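You operate a simulated robot arm through the tools that you are given. There is no shell and no other tool. Be economical: measure what you need, move in short steps, check, and stop when the job is done.

You run a simulated robot arm. Do the job below in one go: nothing can be reset, and whatever is moved stays where it is left.

TASK
The red or green lead is dead: test the red one, then plug the good one into the blue socket.
Fine: both red ends go into the tester, then press TEST. The good lead's silver plug goes into the stage box; the red lead's black plug stays in the tester.

It is judged by the outcome, as a careful person would: the job done as asked, and still so three seconds after it is handed in. It fails if anything else is knocked over, pushed out of place, dropped, spilled or broken.

THE ROBOT
A 6-joint arm with a two-finger parallel gripper, fixed in place. Base frame: the origin is at the foot of the arm, x ahead of it, y to its left, z up; the work surface is at about z = 750. Readings come in mm, degrees, newtons and seconds.
With the tool pointing down near the work surface it reaches from about 300 to 700 mm from the base axis. Its first joint turns from -166.0 to 166.0 degrees. Payload 4.1 kg.
The tool frame sits at the grasp point between the pads (the TCP): z along the fingers, y along the line on which they close. The tips reach 23 mm beyond it. The gripper opens to 94 mm. The fingers are 38 mm wide and 10 mm thick; the gripper's body (54 by 96 mm) begins 39 mm behind the TCP.
Orientation is told as [roll, pitch, yaw] about the base's x, y, z axes, in that order, counted from this pose: with the fingers straight down and closing along the base's y, the tool's x points along the base's -x, its y along +y and its z along -z.

THE INTERFACE
- The arm moves only by the tool send_rows. Its argument "increments" is a list of rows, each a list of 3 entries, a list of its own where there are three numbers: the shift along the tool's x, y, z in mm, then the turn, a rotation vector about the tool's x, y, z in degrees, then the opening, from 0 (shut) to 1 (fully open). In form: [[[tx, ty, tz], [ax, ay, az], hand], ...]. A call has 1 to 12 rows; each row is the pose to reach, as a shift and turn from the pose commanded when the call began, along the tool's axes at that moment. Each row takes 0.2 s and may step no farther than 50 mm and 8.6 degrees from the row before; otherwise, or with a gripper value out of range, the whole call is refused. A pose out of reach is approached as far as the arm can. The call stops where the force on the tool passes 40 N (or 10 N more than at its start, if that is more) or the arm is blocked; 0.2 s more then pass. The fingers move at their own pace (about 45 mm/s each) and stop on an object; they squeeze with about 22 N. The grip force told is the motor's: it shows also when the fingers shut on nothing. Time passes only in rows, and 0.2 s behind the last, so rows that repeat a pose let the fingers close. It gives the time, the measured TCP pose, the force on the tool (base axes), the opening and the grip force at its end, in the units of the frame above (readings bear some noise), with the torque about the TCP (base axes, N m) and any sound that the robot's microphone picked up, and new pictures: "show" is both (left out), scene, wrist or none.
- Cameras (640 x 400 px; columns grow to the right, rows downward): "scene" is fixed at [219.2, 649.5, 1363.9]; the picture's right is [-0.93, -0.36, 0.00], its down [-0.10, 0.26, -0.96] and it looks along [0.35, -0.89, -0.28] (base axes); focal length 308 px, centre (320, 200). "wrist" rides on the gripper at [86, 16, -74] in the tool frame; the picture's right is [-0.18, 0.98, 0.00], its down [-0.58, -0.11, -0.81] and it looks along [-0.79, -0.15, 0.59] (tool axes); focal length 243 px, centre (320, 200). There is no depth. A picture from a camera that has moved, and an enlarged one, comes with that camera's place and axes in the base frame and with its lens.
- move_column(by): slides the trunk up (or, below 0, down) by that many mm; the arm rides with it, the base frame stays. It gives what a move gives, with no picture.
- inspect(camera, box): a new picture of the part [left, top, right, bottom] of that camera's present view, enlarged. No time passes.
- sign_off(): hands the job in; it is judged then, once.

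Work in short steps. Places have to be worked out from the pictures, the camera data and where the tool is seen: move nearer, look again, correct. Check each grasp and each placing, and mend what went wrong. You have 120 turns and 200 pictures in all, those below and enlarged ones among them. Open the gripper and draw the arm clear of the work before you hand the job in, unless the task says otherwise; then end with one line.

The tools are called by a JSON object that holds its "name" and its "arguments". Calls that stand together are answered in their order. send_rows: Moves the arm, as the interface text tells. Its arguments: {"type":"object","properties":{"increments":{"type":"array"},"show":{"type":"string","enum":["both","scene","wrist","none"]}},"required":["increments"]} The other tools are called the same way: move_column (by) slides the trunk up or down; inspect (camera, box) takes an enlarged picture of a part of a camera's view; sign_off () hands the job in.

At the start:

```text
t: 0.0
eef_pos: [280.7, -381.8, 1080.5]
tcp_rot: [0.0, 0.0, 0.0]
wrist_force: [-0.1, -0.1, 0.1]
wrist_torque: [0.03, 0.02, 0.05]
gripper_width: 93.9
grip_force: 0.0
trunk travel left (down, up): [-525.0, 65.0]
```

scene: 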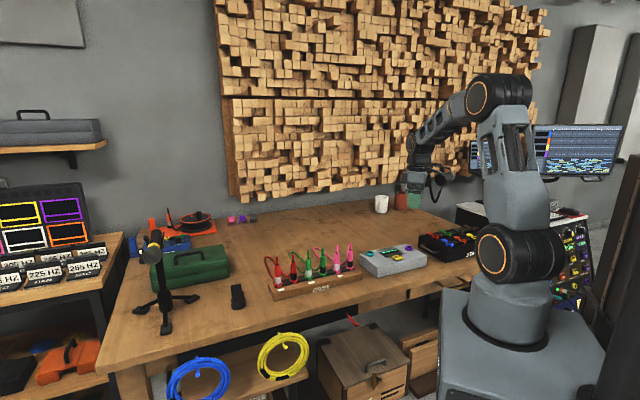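
wrist: 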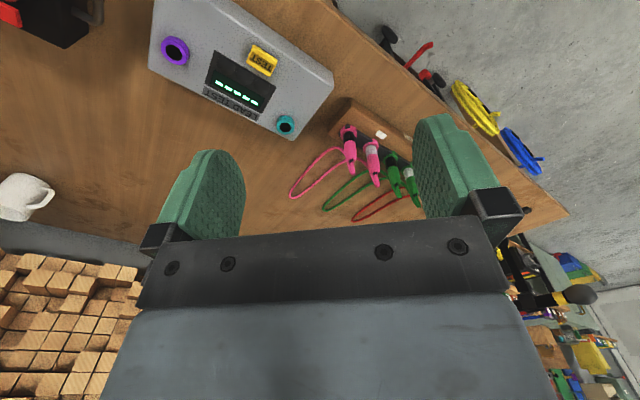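

I see a rack of leads, a tester and a stage box. I'll enlarge those areas first.

{"name": "inspect", "arguments": {"camera": "scene", "box": [250, 220, 410, 320]}}

{"name": "inspect", "arguments": {"camera": "scene", "box": [350, 200, 510, 300]}}

{"name": "inspect", "arguments": {"camera": "wrist", "box": [140, 0, 460, 220]}}

```text
4.00 times, centred on (330, 270) of scene
camera zoom: at [219.2, 649.5, 1363.9], right [-0.93, -0.36, 0.0], down [-0.1, 0.26, -0.96], along [0.35, -0.89, -0.28], focal length 1233 px, centre (280, -80)
```

zoom: 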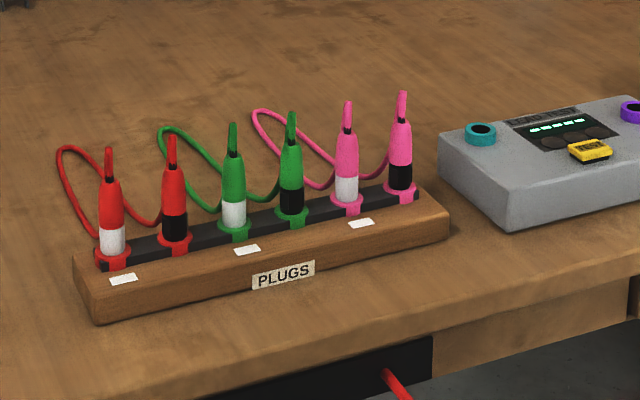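

```text
4.00 times, centred on (430, 250) of scene
camera zoom: at [219.2, 649.5, 1363.9], right [-0.93, -0.36, 0.0], down [-0.1, 0.26, -0.96], along [0.35, -0.89, -0.28], focal length 1233 px, centre (-120, 0)
```

zoom: 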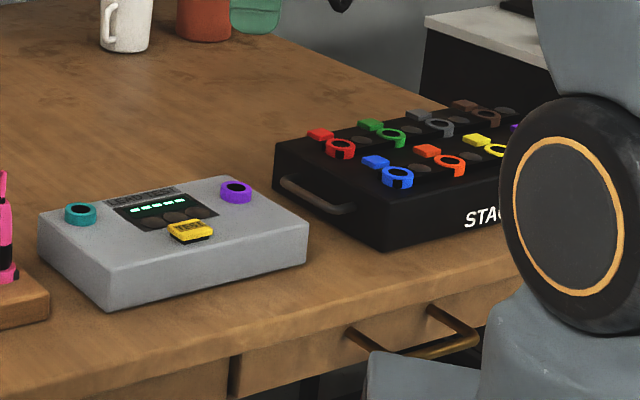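

```text
1.82 times, centred on (300, 110) of wrist
camera zoom: at [195.0, -363.6, 1155.6], right [0.18, 0.98, 0.0], down [0.58, -0.11, 0.81], along [0.79, -0.15, -0.59], focal length 441 px, centre (356, 364)
```

zoom: 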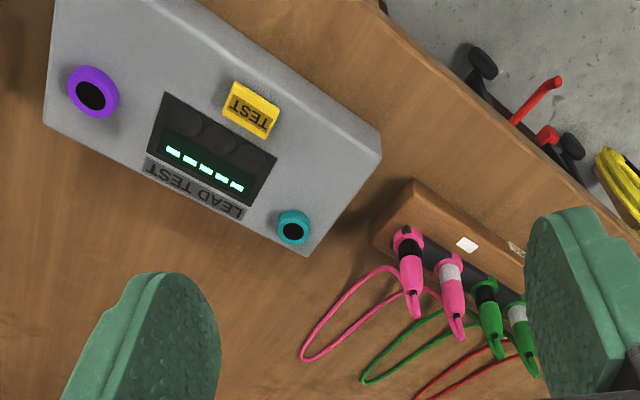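

The leads stand in a rack with silver and black plugs. The tester has teal and purple sockets and a yellow TEST button. The stage box's blue socket is near (150,-635). I'll move closer to the rack for a better look.

{"name": "send_rows", "arguments": {"increments": [[[-35, 20, 15], [0, 0, 0], 1], [[-70, 40, 30], [0, 0, 0], 1], [[-105, 60, 45], [0, 0, 0], 1], [[-140, 80, 60], [0, 0, 0], 1], [[-150, 100, 70], [0, 0, 0], 1]], "show": "both"}}

```text
t: 1.2
eef_pos: [431.0, -282.5, 1009.3]
tcp_rot: [0.0, 0.0, 0.1]
wrist_force: [-1.0, -0.2, 0.0]
wrist_torque: [-0.01, -0.01, -0.02]
gripper_width: 94.0
grip_force: 0.1
trunk travel left (down, up): [-525.0, 65.0]
camera wrist: at [345.0, -264.3, 1084.6], right [0.18, 0.98, 0.0], down [0.58, -0.11, 0.81], along [0.79, -0.15, -0.59], focal length 243 px, centre (320, 200)
```

scene: 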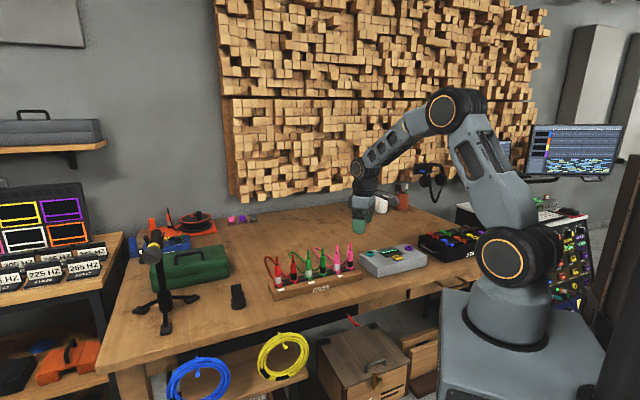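
wrist: 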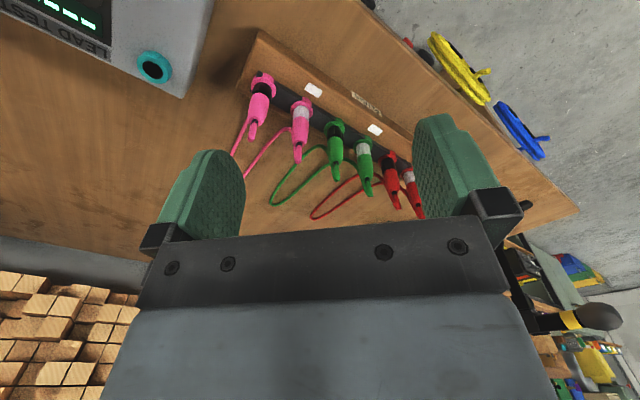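

The rack is now in good view. I'll enlarge it to measure the plugs.

{"name": "inspect", "arguments": {"camera": "wrist", "box": [230, 60, 440, 230]}}

{"name": "inspect", "arguments": {"camera": "scene", "box": [260, 235, 340, 305]}}

```text
2.35 times, centred on (335, 145) of wrist
camera zoom: at [345.0, -264.3, 1084.6], right [0.18, 0.98, 0.0], down [0.58, -0.11, 0.81], along [0.79, -0.15, -0.59], focal length 571 px, centre (285, 329)
```

zoom: 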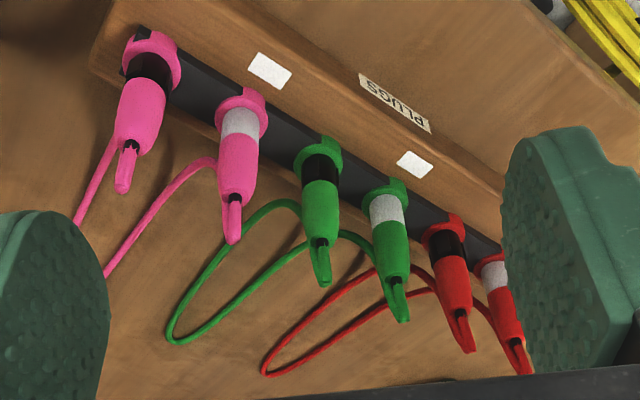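

```text
5.71 times, centred on (300, 270) of scene
camera zoom: at [219.2, 649.5, 1363.9], right [-0.93, -0.36, 0.0], down [-0.1, 0.26, -0.96], along [0.35, -0.89, -0.28], focal length 1762 px, centre (434, -200)
```

zoom: 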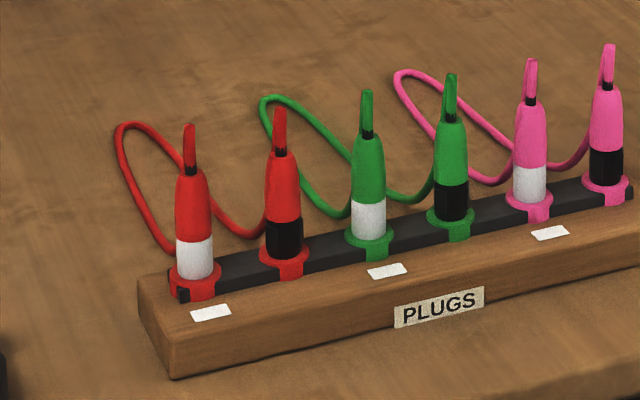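

Plug spacing is about 57 mm along the 45° direction. Red black is near (653,-206) and red silver near (693,-166). Next I'll look at the sockets, turning the wrist toward the tester and stage box.

{"name": "send_rows", "arguments": {"increments": [[[22, -15, 1], [0, 0, 7.5], 1], [[45, -30, 2], [0, 0, 15], 1], [[67, -45, 4], [0, 0, 22.5], 1], [[90, -60, 5], [0, 0, 30], 1], [[112, -75, 6], [0, 0, 37.5], 1], [[135, -90, 8], [0, 0, 45], 1], [[158, -104, 9], [0, 0, 52.5], 1], [[181, -118, 10], [0, 0, 60], 1]], "show": "wrist"}}

```text
t: 3.0
eef_pos: [250.2, -398.8, 1000.9]
tcp_rot: [0.0, 0.1, -60.2]
wrist_force: [-0.3, -0.2, -0.6]
wrist_torque: [0.01, -0.01, 0.01]
gripper_width: 94.0
grip_force: 0.0
trunk travel left (down, up): [-525.0, 65.0]
camera wrist: at [220.8, -314.4, 1076.0], right [0.94, 0.33, 0.0], down [0.2, -0.56, 0.81], along [0.27, -0.76, -0.59], focal length 243 px, centre (320, 200)
```

wrist: 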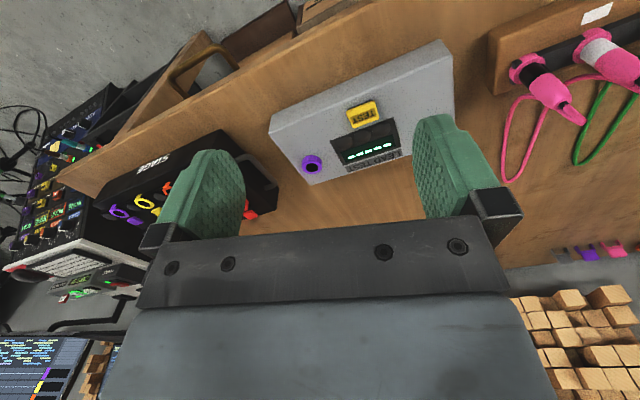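

The left finger hides the stage box, so I'll shift left to see the blue socket. I'll also enlarge the purple socket.

{"name": "inspect", "arguments": {"camera": "wrist", "box": [260, 70, 470, 200]}}

{"name": "send_rows", "arguments": {"increments": [[[24, -21, 0], [0, 0, 6], 1], [[48, -42, 0], [0, 0, 12], 1], [[72, -63, 0], [0, 0, 18], 1], [[95, -84, 0], [0, 0, 24], 1]], "show": "wrist"}}

```text
3.05 times, centred on (365, 135) of wrist
camera zoom: at [220.8, -314.4, 1076.0], right [0.94, 0.33, 0.0], down [0.2, -0.56, 0.81], along [0.27, -0.76, -0.59], focal length 739 px, centre (183, 398)
```

zoom: 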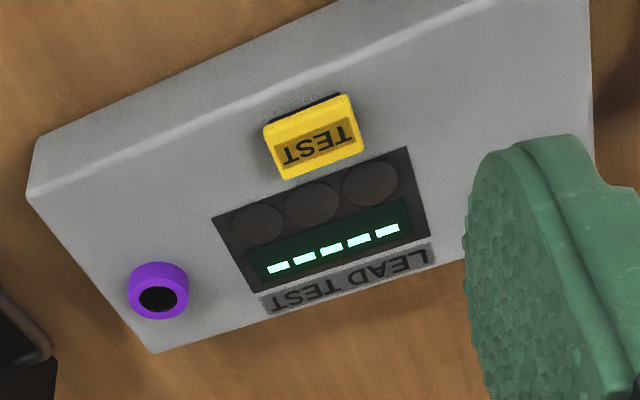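

```text
t: 4.0
eef_pos: [129.4, -359.1, 1000.0]
tcp_rot: [0.0, 0.0, -84.0]
wrist_force: [0.0, 0.7, 1.0]
wrist_torque: [0.0, 0.02, -0.01]
gripper_width: 93.8
grip_force: 0.1
trunk travel left (down, up): [-525.0, 65.0]
camera wrist: at [135.4, -269.8, 1074.2], right [1.0, -0.08, 0.0], down [-0.05, -0.59, 0.81], along [-0.07, -0.8, -0.59], focal length 243 px, centre (320, 200)
```

wrist: 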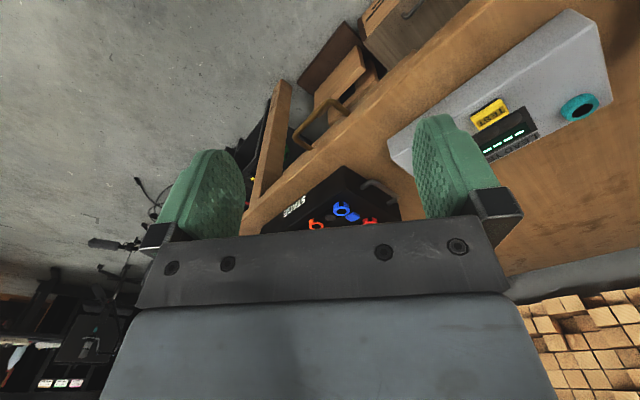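

I'll enlarge the blue socket and the teal socket.

{"name": "inspect", "arguments": {"camera": "wrist", "box": [290, 160, 410, 240]}}

{"name": "inspect", "arguments": {"camera": "wrist", "box": [470, 70, 610, 160]}}

{"name": "inspect", "arguments": {"camera": "scene", "box": [415, 215, 485, 260]}}

```text
5.00 times, centred on (350, 200) of wrist
camera zoom: at [135.4, -269.8, 1074.2], right [1.0, -0.08, 0.0], down [-0.05, -0.59, 0.81], along [-0.07, -0.8, -0.59], focal length 1213 px, centre (170, 200)
```

zoom: 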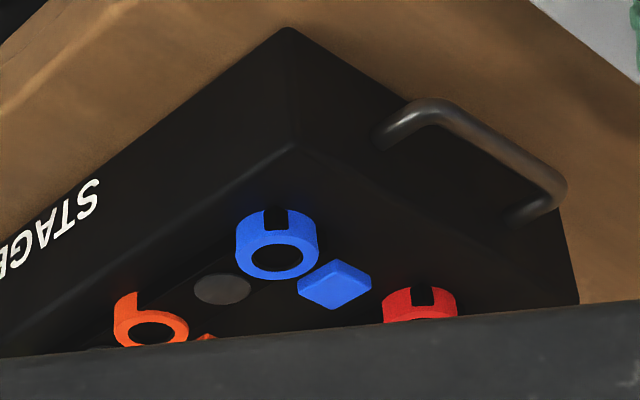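

```text
4.44 times, centred on (540, 115) of wrist
camera zoom: at [135.4, -269.8, 1074.2], right [1.0, -0.08, 0.0], down [-0.05, -0.59, 0.81], along [-0.07, -0.8, -0.59], focal length 1078 px, centre (-658, 578)
```

zoom: 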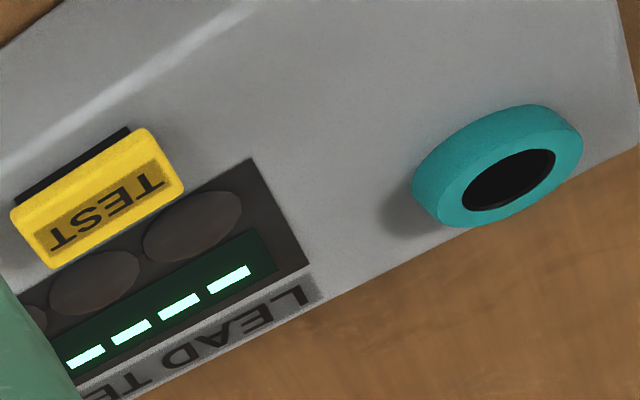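

```text
8.89 times, centred on (450, 238) of scene
camera zoom: at [219.2, 649.5, 1363.9], right [-0.93, -0.36, 0.0], down [-0.1, 0.26, -0.96], along [0.35, -0.89, -0.28], focal length 2741 px, centre (-836, -133)
```

zoom: 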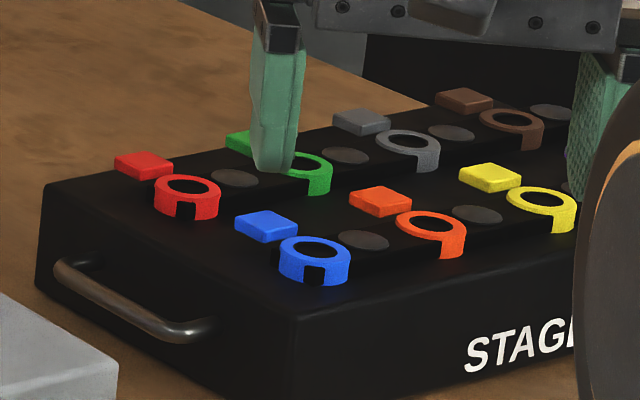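

The stage sockets are keyed by a notch and each plug collar carries a tab. The blue notch faces roughly +y, while the tester's rings look plain. Next I'll hover near the red plugs at yaw -45, so the fingers close along the rack and stay clear of the cables behind it.

{"name": "send_rows", "arguments": {"increments": [[[8.7, 43.7, 4.2], [0, 0, -3.25], 1], [[17.5, 87.5, 8.3], [0, 0, -6.5], 1], [[26.2, 131.2, 12.5], [0, 0, -9.75], 1], [[34.9, 174.9, 16.7], [0, 0, -13], 1], [[43.6, 218.7, 20.8], [0, 0, -16.25], 1], [[52.4, 262.4, 25], [0, 0, -19.5], 1], [[61.1, 306.1, 29.2], [0, 0, -22.75], 1], [[69.8, 349.9, 33.3], [0, 0, -26], 1], [[78.5, 393.6, 37.5], [0, 0, -29.25], 1], [[87.3, 437.3, 41.7], [0, 0, -32.5], 1], [[96, 481.1, 45.8], [0, 0, -35.75], 1], [[104.7, 524.8, 50], [0, 0, -39], 1]], "show": "both"}}

```text
t: 6.6
eef_pos: [642.4, -200.7, 949.5]
tcp_rot: [0.0, 0.0, -44.9]
wrist_force: [0.0, -0.6, 0.2]
wrist_torque: [-0.01, -0.02, 0.01]
gripper_width: 94.0
grip_force: 0.0
trunk travel left (down, up): [-525.0, 65.0]
camera wrist: at [593.1, -126.6, 1024.1], right [0.82, 0.57, 0.0], down [0.34, -0.49, 0.81], along [0.46, -0.66, -0.59], focal length 243 px, centre (320, 200)
```

scene: 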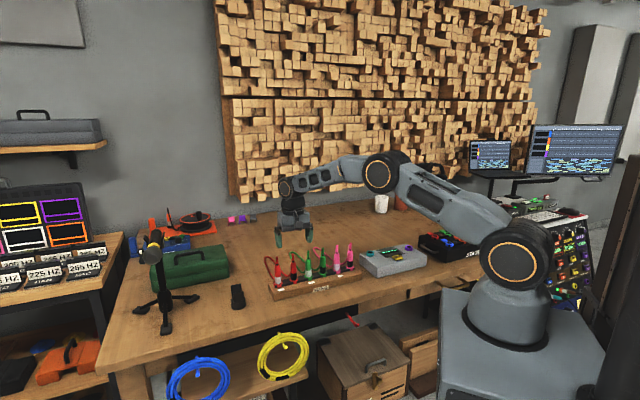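
wrist: 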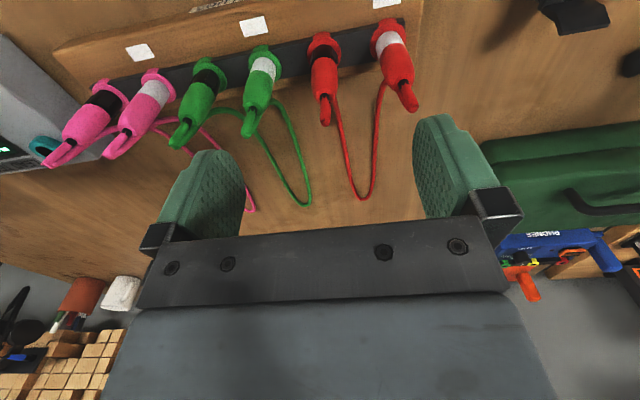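

All six plugs are in view, so I'll enlarge to locate the red ones.

{"name": "inspect", "arguments": {"camera": "wrist", "box": [220, 0, 440, 137]}}

```text
2.91 times, centred on (330, 68) of wrist
camera zoom: at [593.1, -126.6, 1024.1], right [0.82, 0.57, 0.0], down [0.34, -0.49, 0.81], along [0.46, -0.66, -0.59], focal length 706 px, centre (291, 582)
```

zoom: 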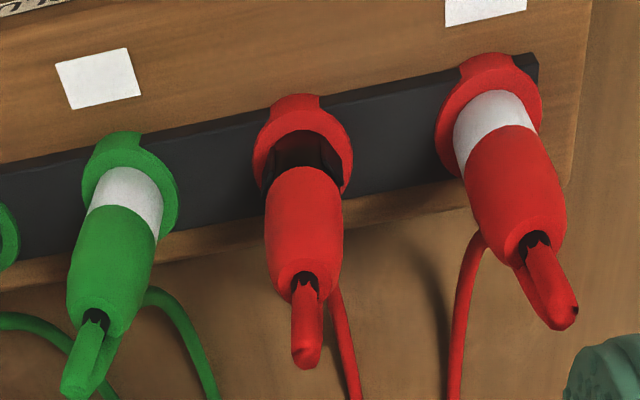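

Red silver stands vertical at about (693.5,-166.5). Its body top is near z 853 and its cable stub top near 888. I'll move over it with a 60 mm opening and check.

{"name": "send_rows", "arguments": {"increments": [[[-6, 30, 5], [0, 0, 0], 0.64], [[-12, 60.2, 20], [0, 0, 0], 0.64], [[-12, 60.2, 34], [0, 0, 0], 0.64], [[-12, 60.2, 34], [0, 0, 0], 0.64]], "show": "both"}}

```text
t: 7.6
eef_pos: [691.2, -165.4, 915.9]
tcp_rot: [0.0, 0.1, -45.0]
wrist_force: [0.1, -0.5, 0.3]
wrist_torque: [-0.01, -0.02, -0.01]
gripper_width: 60.4
grip_force: 0.1
trunk travel left (down, up): [-525.0, 65.0]
camera wrist: at [641.7, -92.2, 990.6], right [0.83, 0.56, 0.0], down [0.33, -0.49, 0.81], along [0.46, -0.67, -0.59], focal length 243 px, centre (320, 200)
```

scene: 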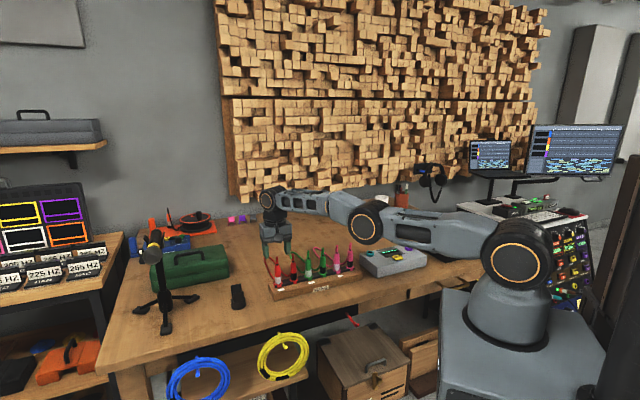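
wrist: 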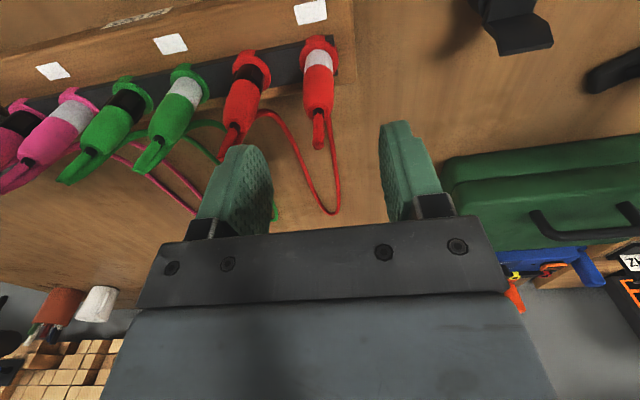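

The tool is centred over red silver to within about 2 mm. I'll descend to z≈846 and then close.

{"name": "send_rows", "arguments": {"increments": [[[0, 0, 25], [0, 0, 0], 0.64], [[0, 0, 50], [0, 0, 0], 0.64], [[0, 0, 70], [0, 0, 0], 0.64], [[0, 0, 70], [0, 0, 0], 0.64]], "show": "both"}}

```text
t: 8.6
eef_pos: [687.8, -165.9, 846.9]
tcp_rot: [0.0, 0.0, -45.0]
wrist_force: [0.1, 0.1, 0.1]
wrist_torque: [-0.02, -0.02, -0.01]
gripper_width: 60.1
grip_force: 0.1
trunk travel left (down, up): [-525.0, 65.0]
camera wrist: at [638.3, -91.7, 921.7], right [0.83, 0.56, 0.0], down [0.33, -0.49, 0.81], along [0.46, -0.67, -0.59], focal length 243 px, centre (320, 200)
```

scene: 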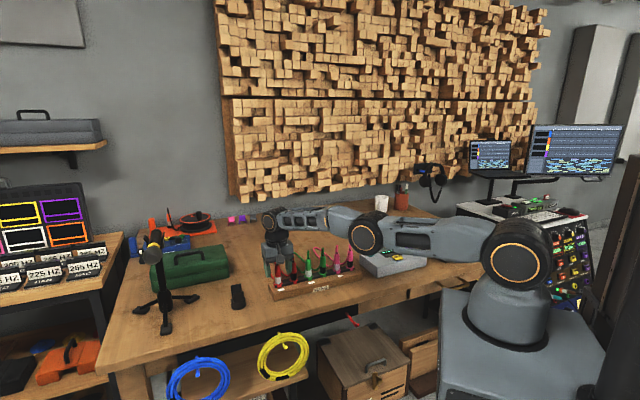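
wrist: 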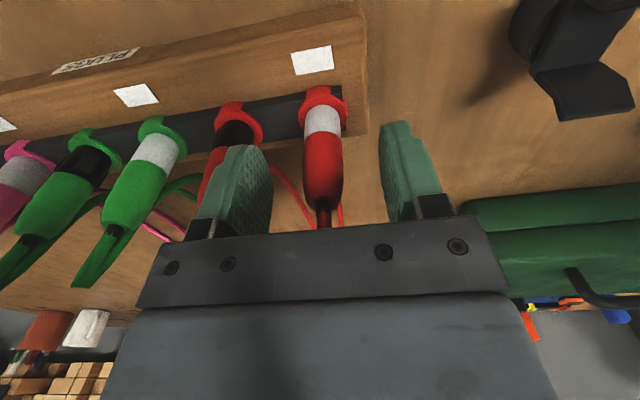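

The plug sits midway between the fingers and nothing is touching, though the arm is near its reach limit. I'll close on it.

{"name": "send_rows", "arguments": {"increments": [[[0, 0, 0], [0, 0, 0], 0.3], [[0, 0, 0], [0, 0, 0], 0.1], [[0, 0, 0], [0, 0, 0], 0.1], [[0, 0, 0], [0, 0, 0], 0.1]], "show": "wrist"}}

```text
t: 9.6
eef_pos: [687.4, -166.2, 848.0]
tcp_rot: [0.0, 0.0, -45.0]
wrist_force: [-0.2, 0.1, -0.2]
wrist_torque: [0.0, 0.0, -0.02]
gripper_width: 20.6
grip_force: 22.1
trunk travel left (down, up): [-525.0, 65.0]
camera wrist: at [638.3, -91.8, 922.0], right [0.83, 0.56, 0.0], down [0.33, -0.49, 0.81], along [0.46, -0.67, -0.59], focal length 243 px, centre (320, 200)
```

wrist: 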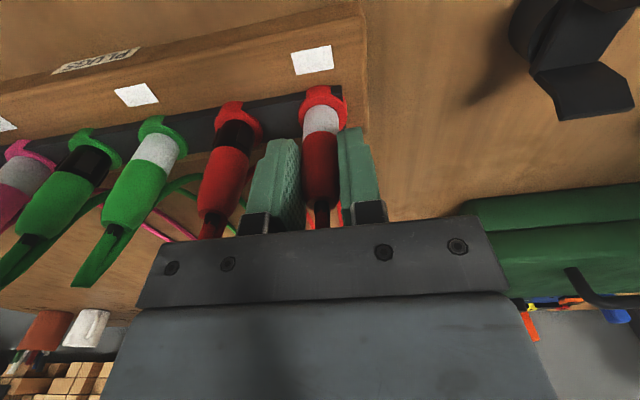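

The plug is gripped at 20.6 mm. I'll lift it straight up in small steps, compensating the reach offset of about 4 mm.

{"name": "send_rows", "arguments": {"increments": [[[2.8, -2.8, -5], [0, 0, 0], 0.1], [[2.8, -2.8, -12], [0, 0, 0], 0.1], [[2.5, -2.5, -20], [0, 0, 0], 0.1], [[2.5, -2.5, -30], [0, 0, 0], 0.1], [[2.5, -2.5, -45], [0, 0, 0], 0.1], [[2.5, -2.5, -60], [0, 0, 0], 0.1]], "show": "both"}}

```text
t: 11.0
eef_pos: [688.7, -166.5, 906.7]
tcp_rot: [0.0, 0.0, -45.0]
wrist_force: [0.7, -0.1, -1.1]
wrist_torque: [0.02, 0.02, -0.01]
gripper_width: 20.6
grip_force: 22.3
trunk travel left (down, up): [-525.0, 65.0]
camera wrist: at [639.1, -92.6, 981.4], right [0.83, 0.56, 0.0], down [0.33, -0.49, 0.81], along [0.46, -0.67, -0.59], focal length 243 px, centre (320, 200)
```

scene: 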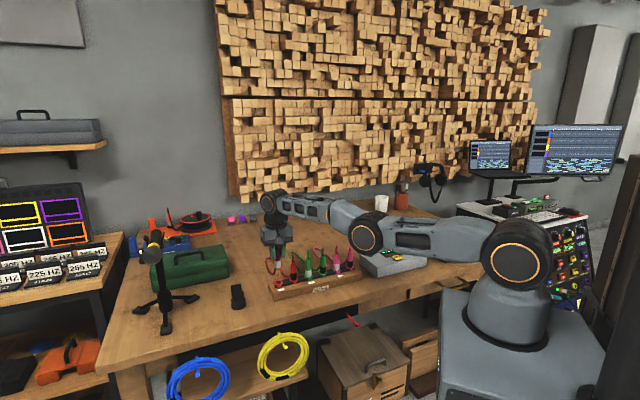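
wrist: 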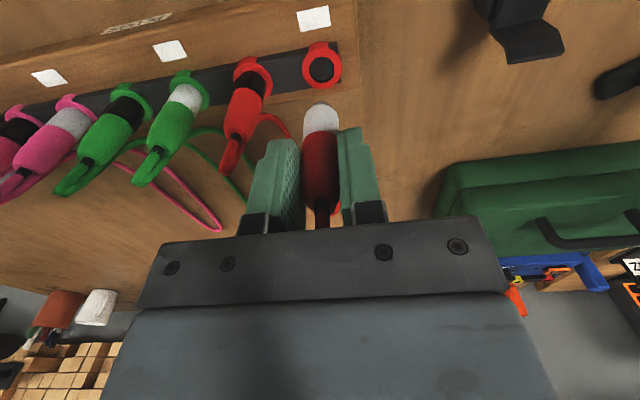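

The coloured ring stayed on the rack, so the plug itself is a sleeve. I'll look at its tip for a key.

{"name": "inspect", "arguments": {"camera": "scene", "box": [255, 210, 325, 300]}}

{"name": "inspect", "arguments": {"camera": "wrist", "box": [200, 20, 400, 240]}}

```text
4.44 times, centred on (290, 255) of scene
camera zoom: at [219.2, 649.5, 1363.9], right [-0.93, -0.36, 0.0], down [-0.1, 0.26, -0.96], along [0.35, -0.89, -0.28], focal length 1370 px, centre (453, -44)
```

zoom: 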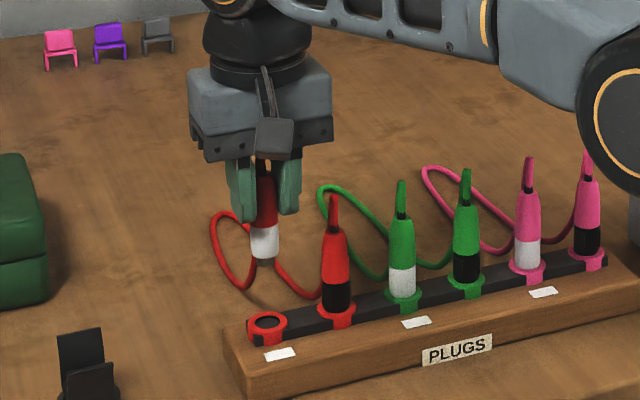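

```text
1.82 times, centred on (300, 130) of wrist
camera zoom: at [639.1, -92.6, 981.4], right [0.83, 0.56, 0.0], down [0.33, -0.49, 0.81], along [0.46, -0.67, -0.59], focal length 441 px, centre (356, 327)
```

zoom: 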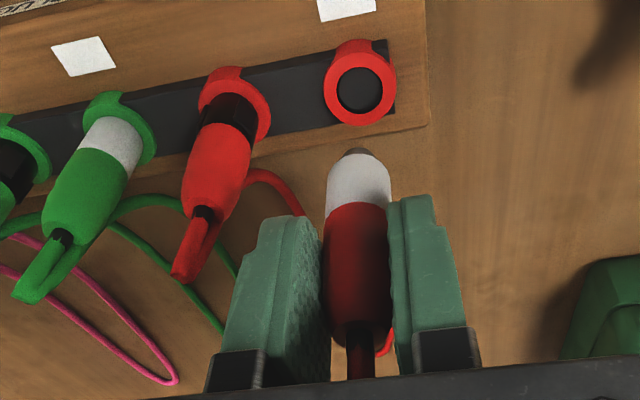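

{"name": "inspect", "arguments": {"camera": "scene", "box": [301, 248, 325, 263]}}

{"name": "inspect", "arguments": {"camera": "scene", "box": [300, 245, 330, 290]}}

{"name": "inspect", "arguments": {"camera": "scene", "box": [298, 240, 330, 260]}}

```text
16.00 times, centred on (313, 256) of scene
camera zoom: at [219.2, 649.5, 1363.9], right [-0.93, -0.36, 0.0], down [-0.1, 0.26, -0.96], along [0.35, -0.89, -0.28], focal length 4934 px, centre (432, -688)
```

zoom: 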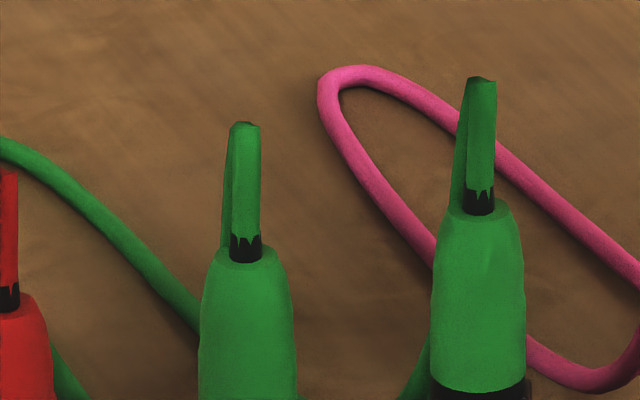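

```text
8.89 times, centred on (315, 268) of scene
camera zoom: at [219.2, 649.5, 1363.9], right [-0.93, -0.36, 0.0], down [-0.1, 0.26, -0.96], along [0.35, -0.89, -0.28], focal length 2741 px, centre (364, -400)
```

zoom: 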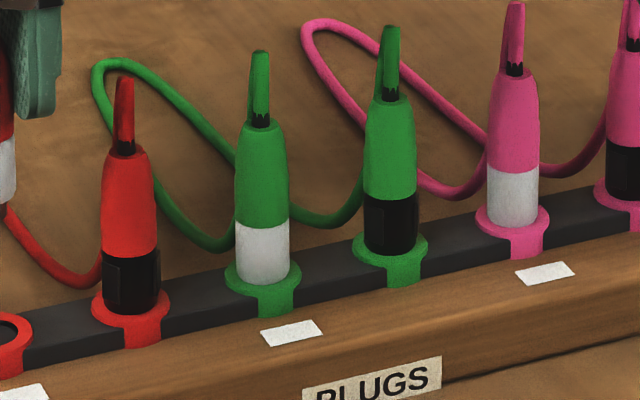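

```text
16.00 times, centred on (314, 250) of scene
camera zoom: at [219.2, 649.5, 1363.9], right [-0.93, -0.36, 0.0], down [-0.1, 0.26, -0.96], along [0.35, -0.89, -0.28], focal length 4934 px, centre (416, -600)
```

zoom: 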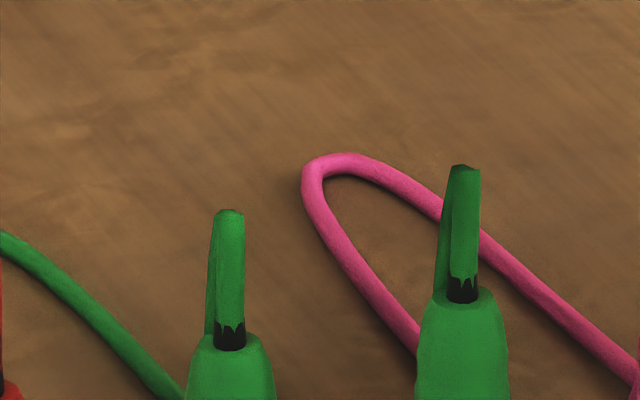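

The red black plug shows a raised key on its sleeve. I'll zoom in on the held silver plug.

{"name": "inspect", "arguments": {"camera": "scene", "box": [280, 240, 340, 285]}}

{"name": "inspect", "arguments": {"camera": "scene", "box": [294, 244, 334, 292]}}

{"name": "inspect", "arguments": {"camera": "scene", "box": [300, 264, 332, 288]}}

{"name": "inspect", "arguments": {"camera": "scene", "box": [265, 245, 301, 271]}}

```text
8.89 times, centred on (310, 262) of scene
camera zoom: at [219.2, 649.5, 1363.9], right [-0.93, -0.36, 0.0], down [-0.1, 0.26, -0.96], along [0.35, -0.89, -0.28], focal length 2741 px, centre (409, -356)
```

zoom: 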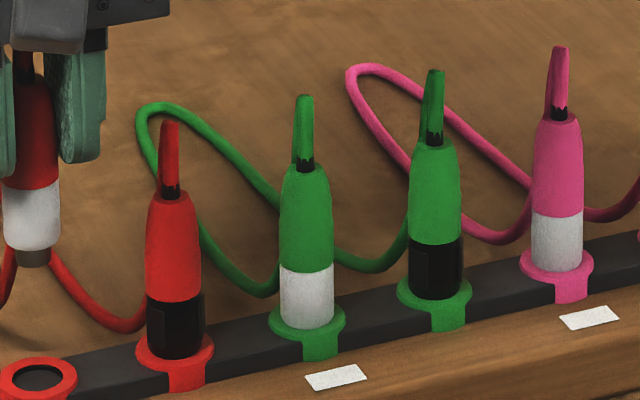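

```text
8.33 times, centred on (314, 268) of scene
camera zoom: at [219.2, 649.5, 1363.9], right [-0.93, -0.36, 0.0], down [-0.1, 0.26, -0.96], along [0.35, -0.89, -0.28], focal length 2570 px, centre (370, -367)
```

zoom: 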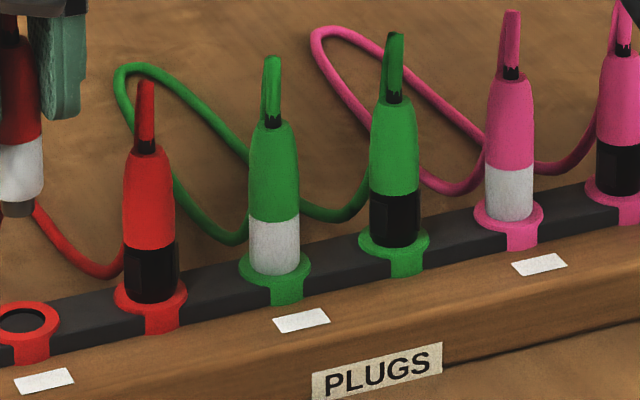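

```text
16.00 times, centred on (316, 276) of scene
camera zoom: at [219.2, 649.5, 1363.9], right [-0.93, -0.36, 0.0], down [-0.1, 0.26, -0.96], along [0.35, -0.89, -0.28], focal length 4934 px, centre (384, -1016)
```

zoom: 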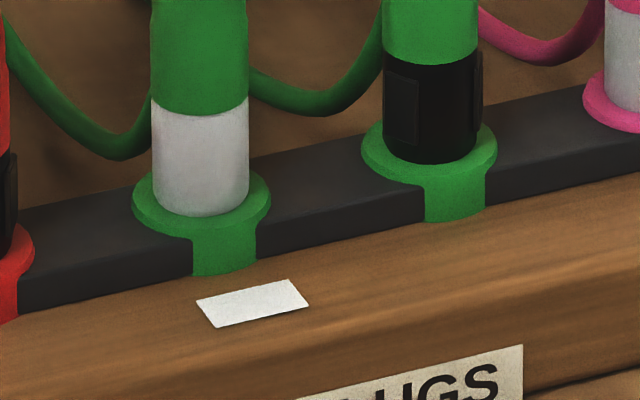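

```text
15.38 times, centred on (283, 258) of scene
camera zoom: at [219.2, 649.5, 1363.9], right [-0.93, -0.36, 0.0], down [-0.1, 0.26, -0.96], along [0.35, -0.89, -0.28], focal length 4744 px, centre (889, -692)
```

zoom: 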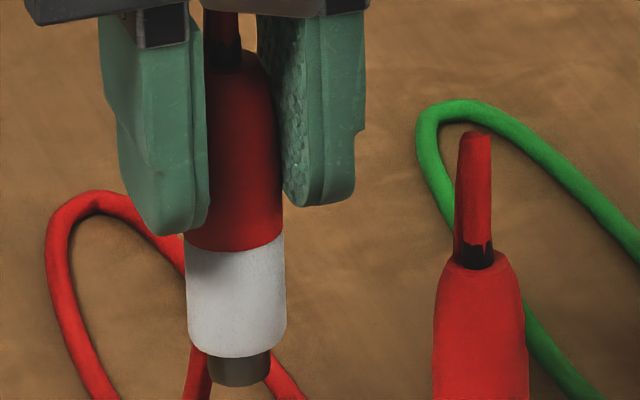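

The silver plug is round and plain, with a narrow nub at the tip. I'll lift it and take it around behind the rack so the cable drapes behind the other plugs.

{"name": "send_rows", "arguments": {"increments": [[[0, 0, -27], [0, 0, 0], 0.1], [[0, 0, -58], [0, 0, 0], 0.1], [[-15, -43, -58], [0, 0, 0], 0.1], [[-30, -86, -58], [0, 0, 0], 0.1], [[-45, -129, -58], [0, 0, 0], 0.1], [[-60, -172, -58], [0, 0, 0], 0.1]], "show": "scene"}}

```text
t: 12.4
eef_pos: [609.2, -332.6, 964.4]
tcp_rot: [0.0, 0.0, -44.9]
wrist_force: [-0.3, 0.0, 0.0]
wrist_torque: [0.06, -0.01, 0.01]
gripper_width: 20.9
grip_force: 21.8
trunk travel left (down, up): [-525.0, 65.0]
```

scene: 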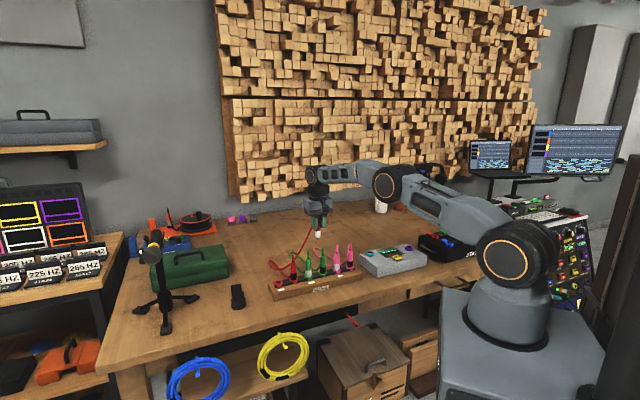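

Force is fine and the cable trails behind. I'll go on to a point above and just short of the teal socket.

{"name": "send_rows", "arguments": {"increments": [[[6, -40, 0], [0, 0, 0], 0.1], [[12, -80, 0], [0, 0, 0], 0.1], [[19, -121, 0], [0, 0, 0], 0.1], [[25, -161, 0], [0, 0, 0], 0.1], [[32, -195, 0], [0, 0, 0], 0.1], [[32, -195, 0], [0, 0, 0], 0.1]], "show": "both"}}

```text
t: 13.8
eef_pos: [449.7, -444.6, 965.4]
tcp_rot: [-0.1, -0.1, -45.0]
wrist_force: [0.0, 0.2, -0.9]
wrist_torque: [0.01, 0.01, 0.01]
gripper_width: 20.6
grip_force: 21.6
trunk travel left (down, up): [-525.0, 65.0]
camera wrist: at [400.2, -370.7, 1039.5], right [0.82, 0.57, 0.0], down [0.33, -0.49, 0.81], along [0.46, -0.67, -0.59], focal length 243 px, centre (320, 200)
```

scene: 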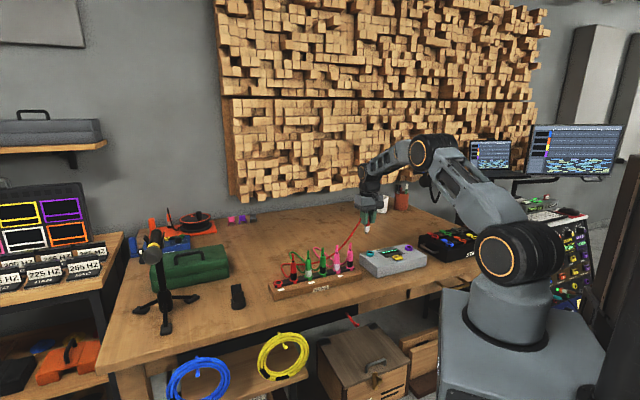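
wrist: 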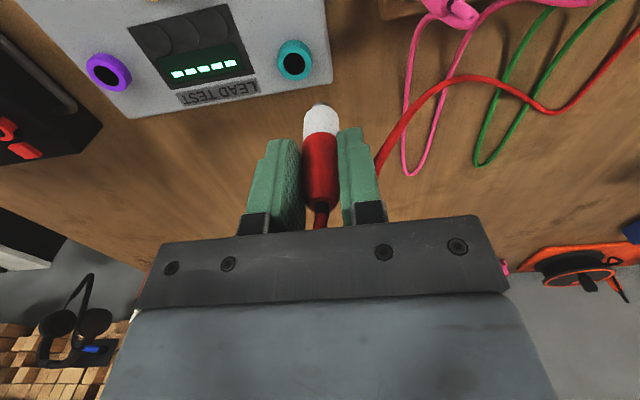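

Triangulating puts the teal hole at (438.7,-468.7) with its top at z≈815, and purple near (302,-572). I'll move over teal, come down to TCP 900 and look.

{"name": "send_rows", "arguments": {"increments": [[[-5, -12, 10], [0, 0, 0], 0.1], [[-9.3, -24.8, 30], [0, 0, 0], 0.1], [[-9.3, -24.8, 65], [0, 0, 0], 0.1], [[-9.3, -24.8, 65], [0, 0, 0], 0.1]], "show": "wrist"}}

{"name": "inspect", "arguments": {"camera": "wrist", "box": [240, 20, 400, 140]}}

{"name": "inspect", "arguments": {"camera": "scene", "box": [340, 210, 420, 270]}}

```text
t: 14.8
eef_pos: [437.4, -469.1, 898.9]
tcp_rot: [0.0, 0.0, -45.1]
wrist_force: [-0.4, -0.2, -1.4]
wrist_torque: [-0.01, 0.0, 0.01]
gripper_width: 20.6
grip_force: 21.7
trunk travel left (down, up): [-525.0, 65.0]
camera wrist: at [387.6, -394.4, 973.4], right [0.83, 0.56, 0.0], down [0.33, -0.49, 0.81], along [0.46, -0.67, -0.59], focal length 243 px, centre (320, 200)
```

wrist: 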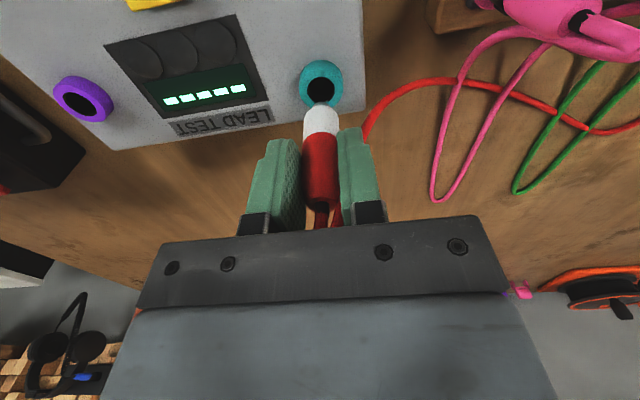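

```text
3.33 times, centred on (320, 80) of wrist
camera zoom: at [387.6, -394.4, 973.4], right [0.83, 0.56, 0.0], down [0.33, -0.49, 0.81], along [0.46, -0.67, -0.59], focal length 809 px, centre (320, 600)
```

zoom: 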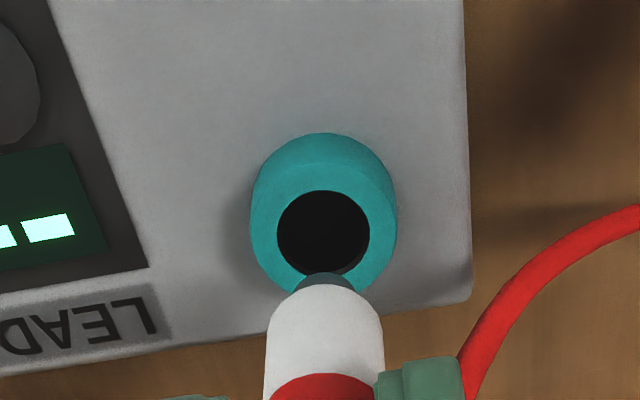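

```text
6.67 times, centred on (380, 240) of scene
camera zoom: at [219.2, 649.5, 1363.9], right [-0.93, -0.36, 0.0], down [-0.1, 0.26, -0.96], along [0.35, -0.89, -0.28], focal length 2056 px, centre (-80, -67)
```

zoom: 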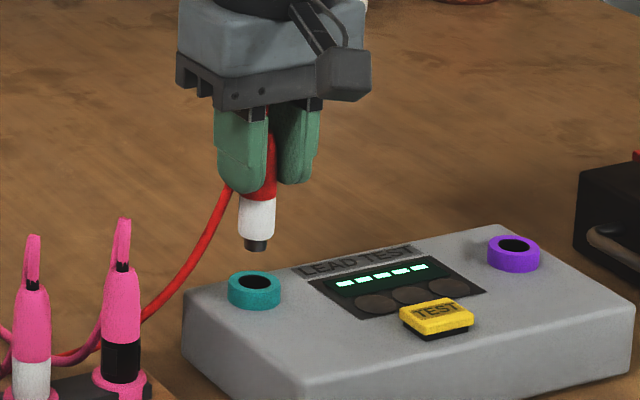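

The nub lines up over the hole with about 3 mm of clearance. I'll descend gently, checking the force.

{"name": "send_rows", "arguments": {"increments": [[[0, 0, 10], [0, 0, 0], 0.1], [[0, 0, 20], [0, 0, 0], 0.1], [[0, 0, 25], [0, 0, 0], 0.1], [[0, 0, 28], [0, 0, 0], 0.1]], "show": "wrist"}}

{"name": "inspect", "arguments": {"camera": "scene", "box": [340, 210, 420, 270]}}

```text
t: 15.8
eef_pos: [437.2, -469.0, 870.8]
tcp_rot: [0.0, 0.0, -45.0]
wrist_force: [-1.1, 1.0, -0.9]
wrist_torque: [0.11, 0.12, -0.03]
gripper_width: 20.5
grip_force: 21.9
trunk travel left (down, up): [-525.0, 65.0]
camera wrist: at [388.4, -394.9, 946.3], right [0.83, 0.56, 0.0], down [0.34, -0.49, 0.81], along [0.45, -0.66, -0.59], focal length 243 px, centre (320, 200)
```

wrist: 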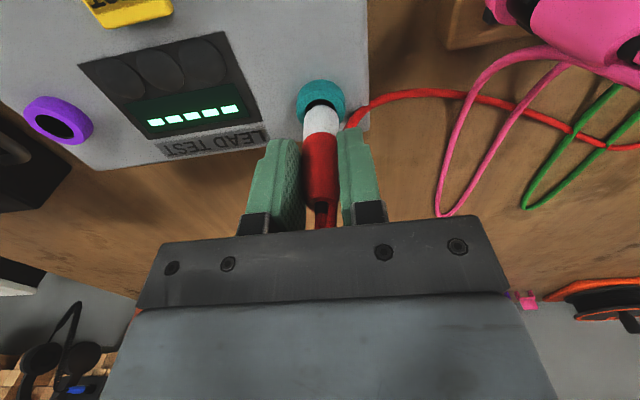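

```text
6.67 times, centred on (380, 240) of scene
camera zoom: at [219.2, 649.5, 1363.9], right [-0.93, -0.36, 0.0], down [-0.1, 0.26, -0.96], along [0.35, -0.89, -0.28], focal length 2056 px, centre (-80, -67)
```

zoom: 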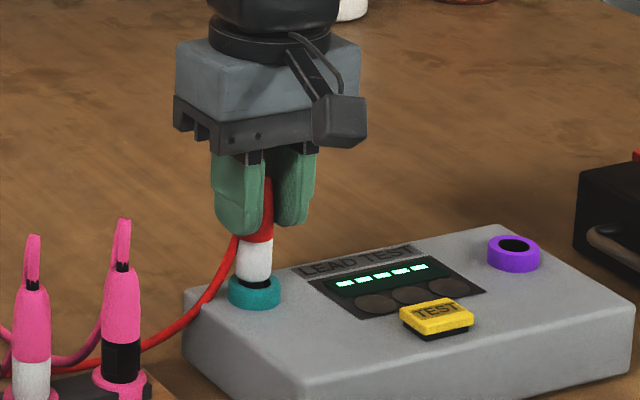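

The nub is just entering and a slight side load pushes toward tool +x. I'll shift 1 mm that way and continue down.

{"name": "send_rows", "arguments": {"increments": [[[1, 0, 0], [0, 0, 0], 0.1], [[1, 0, 3], [0, 0, 0], 0.1], [[1, 0, 6], [0, 0, 0], 0.1], [[1, 0, 9], [0, 0, 0], 0.1]], "show": "wrist"}}

{"name": "inspect", "arguments": {"camera": "wrist", "box": [240, 50, 400, 150]}}

```text
t: 16.8
eef_pos: [437.9, -469.6, 866.1]
tcp_rot: [0.0, -0.5, -45.0]
wrist_force: [0.5, 0.2, 17.8]
wrist_torque: [-0.06, -0.08, 0.04]
gripper_width: 21.1
grip_force: 21.9
trunk travel left (down, up): [-525.0, 65.0]
camera wrist: at [387.7, -394.2, 940.0], right [0.83, 0.57, 0.0], down [0.33, -0.48, 0.81], along [0.46, -0.67, -0.59], focal length 243 px, centre (320, 200)
```

wrist: 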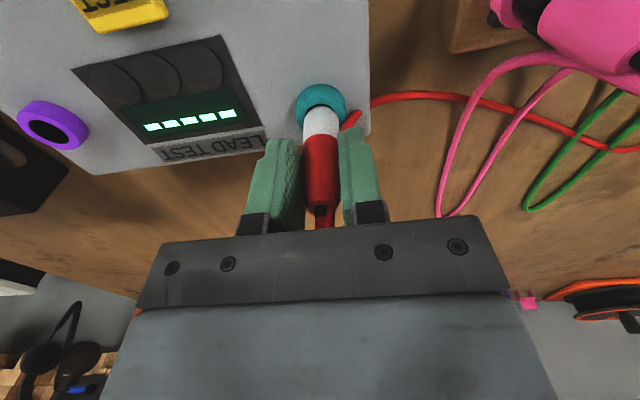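

```text
4.00 times, centred on (320, 100) of wrist
camera zoom: at [387.7, -394.2, 940.0], right [0.83, 0.57, 0.0], down [0.33, -0.48, 0.81], along [0.46, -0.67, -0.59], focal length 970 px, centre (320, 600)
```

zoom: 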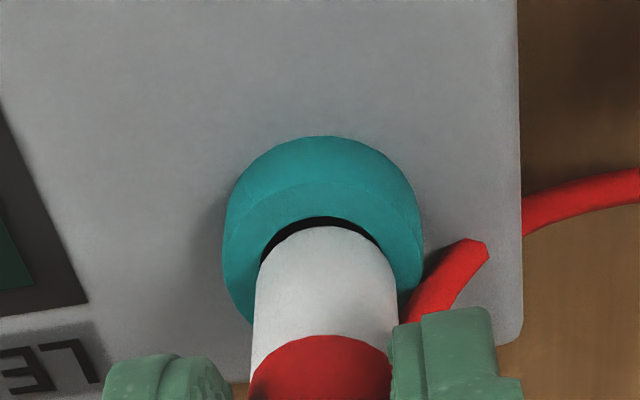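

There is 18 N up at z=866 and a gap shows on the front (tool +x) side, so the sleeve is catching the rear rim. I'll back up slightly, shift +1.2 mm in x, and press again.

{"name": "send_rows", "arguments": {"increments": [[[0, 0, -6], [0, 0, 0], 0.1], [[1.2, 0, -6], [0, 0, 0], 0.1], [[1.2, 0, -3], [0, 0, 0], 0.1], [[1.2, 0, 0], [0, 0, 0], 0.1], [[1.2, 0, 2], [0, 0, 0], 0.1]], "show": "wrist"}}

{"name": "inspect", "arguments": {"camera": "wrist", "box": [240, 50, 400, 150]}}

```text
t: 18.0
eef_pos: [437.3, -467.7, 863.6]
tcp_rot: [-0.1, -0.3, -45.0]
wrist_force: [-2.4, 5.0, 17.6]
wrist_torque: [0.0, -0.04, 0.05]
gripper_width: 20.7
grip_force: 22.3
trunk travel left (down, up): [-525.0, 65.0]
camera wrist: at [386.8, -393.1, 937.9], right [0.83, 0.57, 0.0], down [0.33, -0.48, 0.81], along [0.46, -0.67, -0.59], focal length 243 px, centre (320, 200)
```

wrist: 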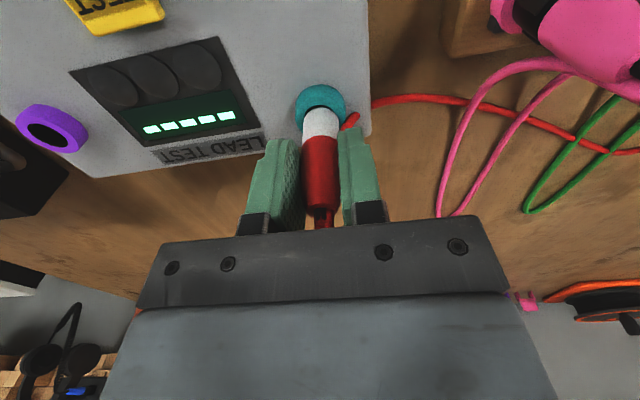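

```text
4.00 times, centred on (320, 100) of wrist
camera zoom: at [386.8, -393.1, 937.9], right [0.83, 0.57, 0.0], down [0.33, -0.48, 0.81], along [0.46, -0.67, -0.59], focal length 970 px, centre (320, 600)
```

zoom: 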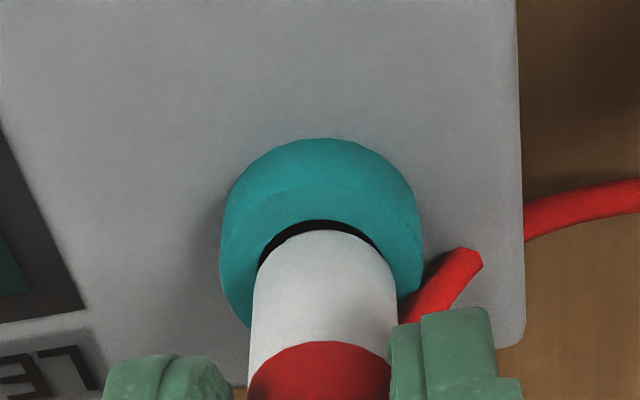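

The ring still pushes toward tool +x and the front gap remains. I'll retreat a little, shift another 1.5 mm, and lower slowly.

{"name": "send_rows", "arguments": {"increments": [[[0, 0, -6], [0, 0, 0], 0.1], [[1.5, 0.3, -6], [0, 0, 0], 0.1], [[1.5, 0.3, -4], [0, 0, 0], 0.1], [[1.5, 0.3, -2], [0, 0, 0], 0.1], [[1.5, 0.3, 0], [0, 0, 0], 0.1]], "show": "wrist"}}

{"name": "inspect", "arguments": {"camera": "wrist", "box": [240, 50, 400, 150]}}

{"name": "inspect", "arguments": {"camera": "scene", "box": [355, 230, 395, 255]}}

```text
t: 19.2
eef_pos: [434.2, -466.7, 863.6]
tcp_rot: [0.0, -0.2, -45.0]
wrist_force: [-2.8, 3.9, 14.6]
wrist_torque: [0.22, 0.17, 0.0]
gripper_width: 20.7
grip_force: 22.2
trunk travel left (down, up): [-525.0, 65.0]
camera wrist: at [385.4, -392.0, 937.7], right [0.83, 0.56, 0.0], down [0.33, -0.49, 0.81], along [0.46, -0.67, -0.59], focal length 243 px, centre (320, 200)
```

wrist: 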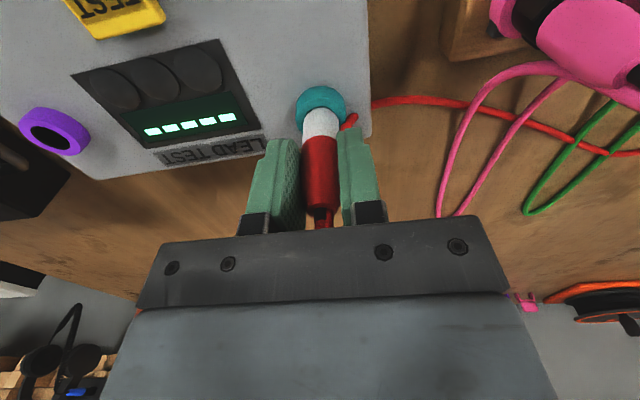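

```text
4.00 times, centred on (320, 100) of wrist
camera zoom: at [385.4, -392.0, 937.7], right [0.83, 0.56, 0.0], down [0.33, -0.49, 0.81], along [0.46, -0.67, -0.59], focal length 970 px, centre (320, 600)
```

zoom: 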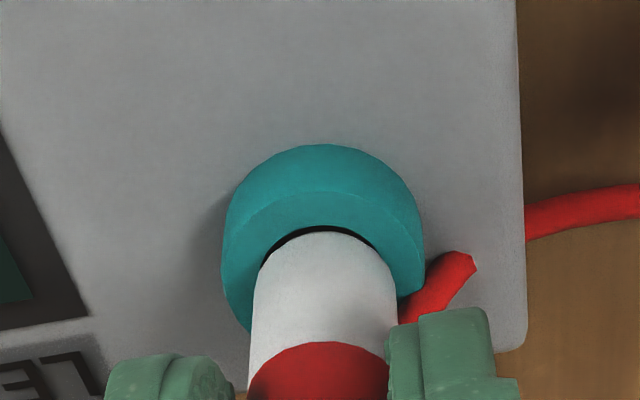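

```text
16.00 times, centred on (375, 242) of scene
camera zoom: at [219.2, 649.5, 1363.9], right [-0.93, -0.36, 0.0], down [-0.1, 0.26, -0.96], along [0.35, -0.89, -0.28], focal length 4934 px, centre (-560, -480)
```

zoom: 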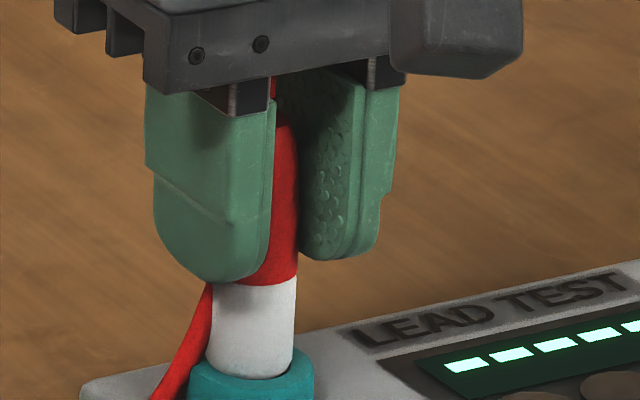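

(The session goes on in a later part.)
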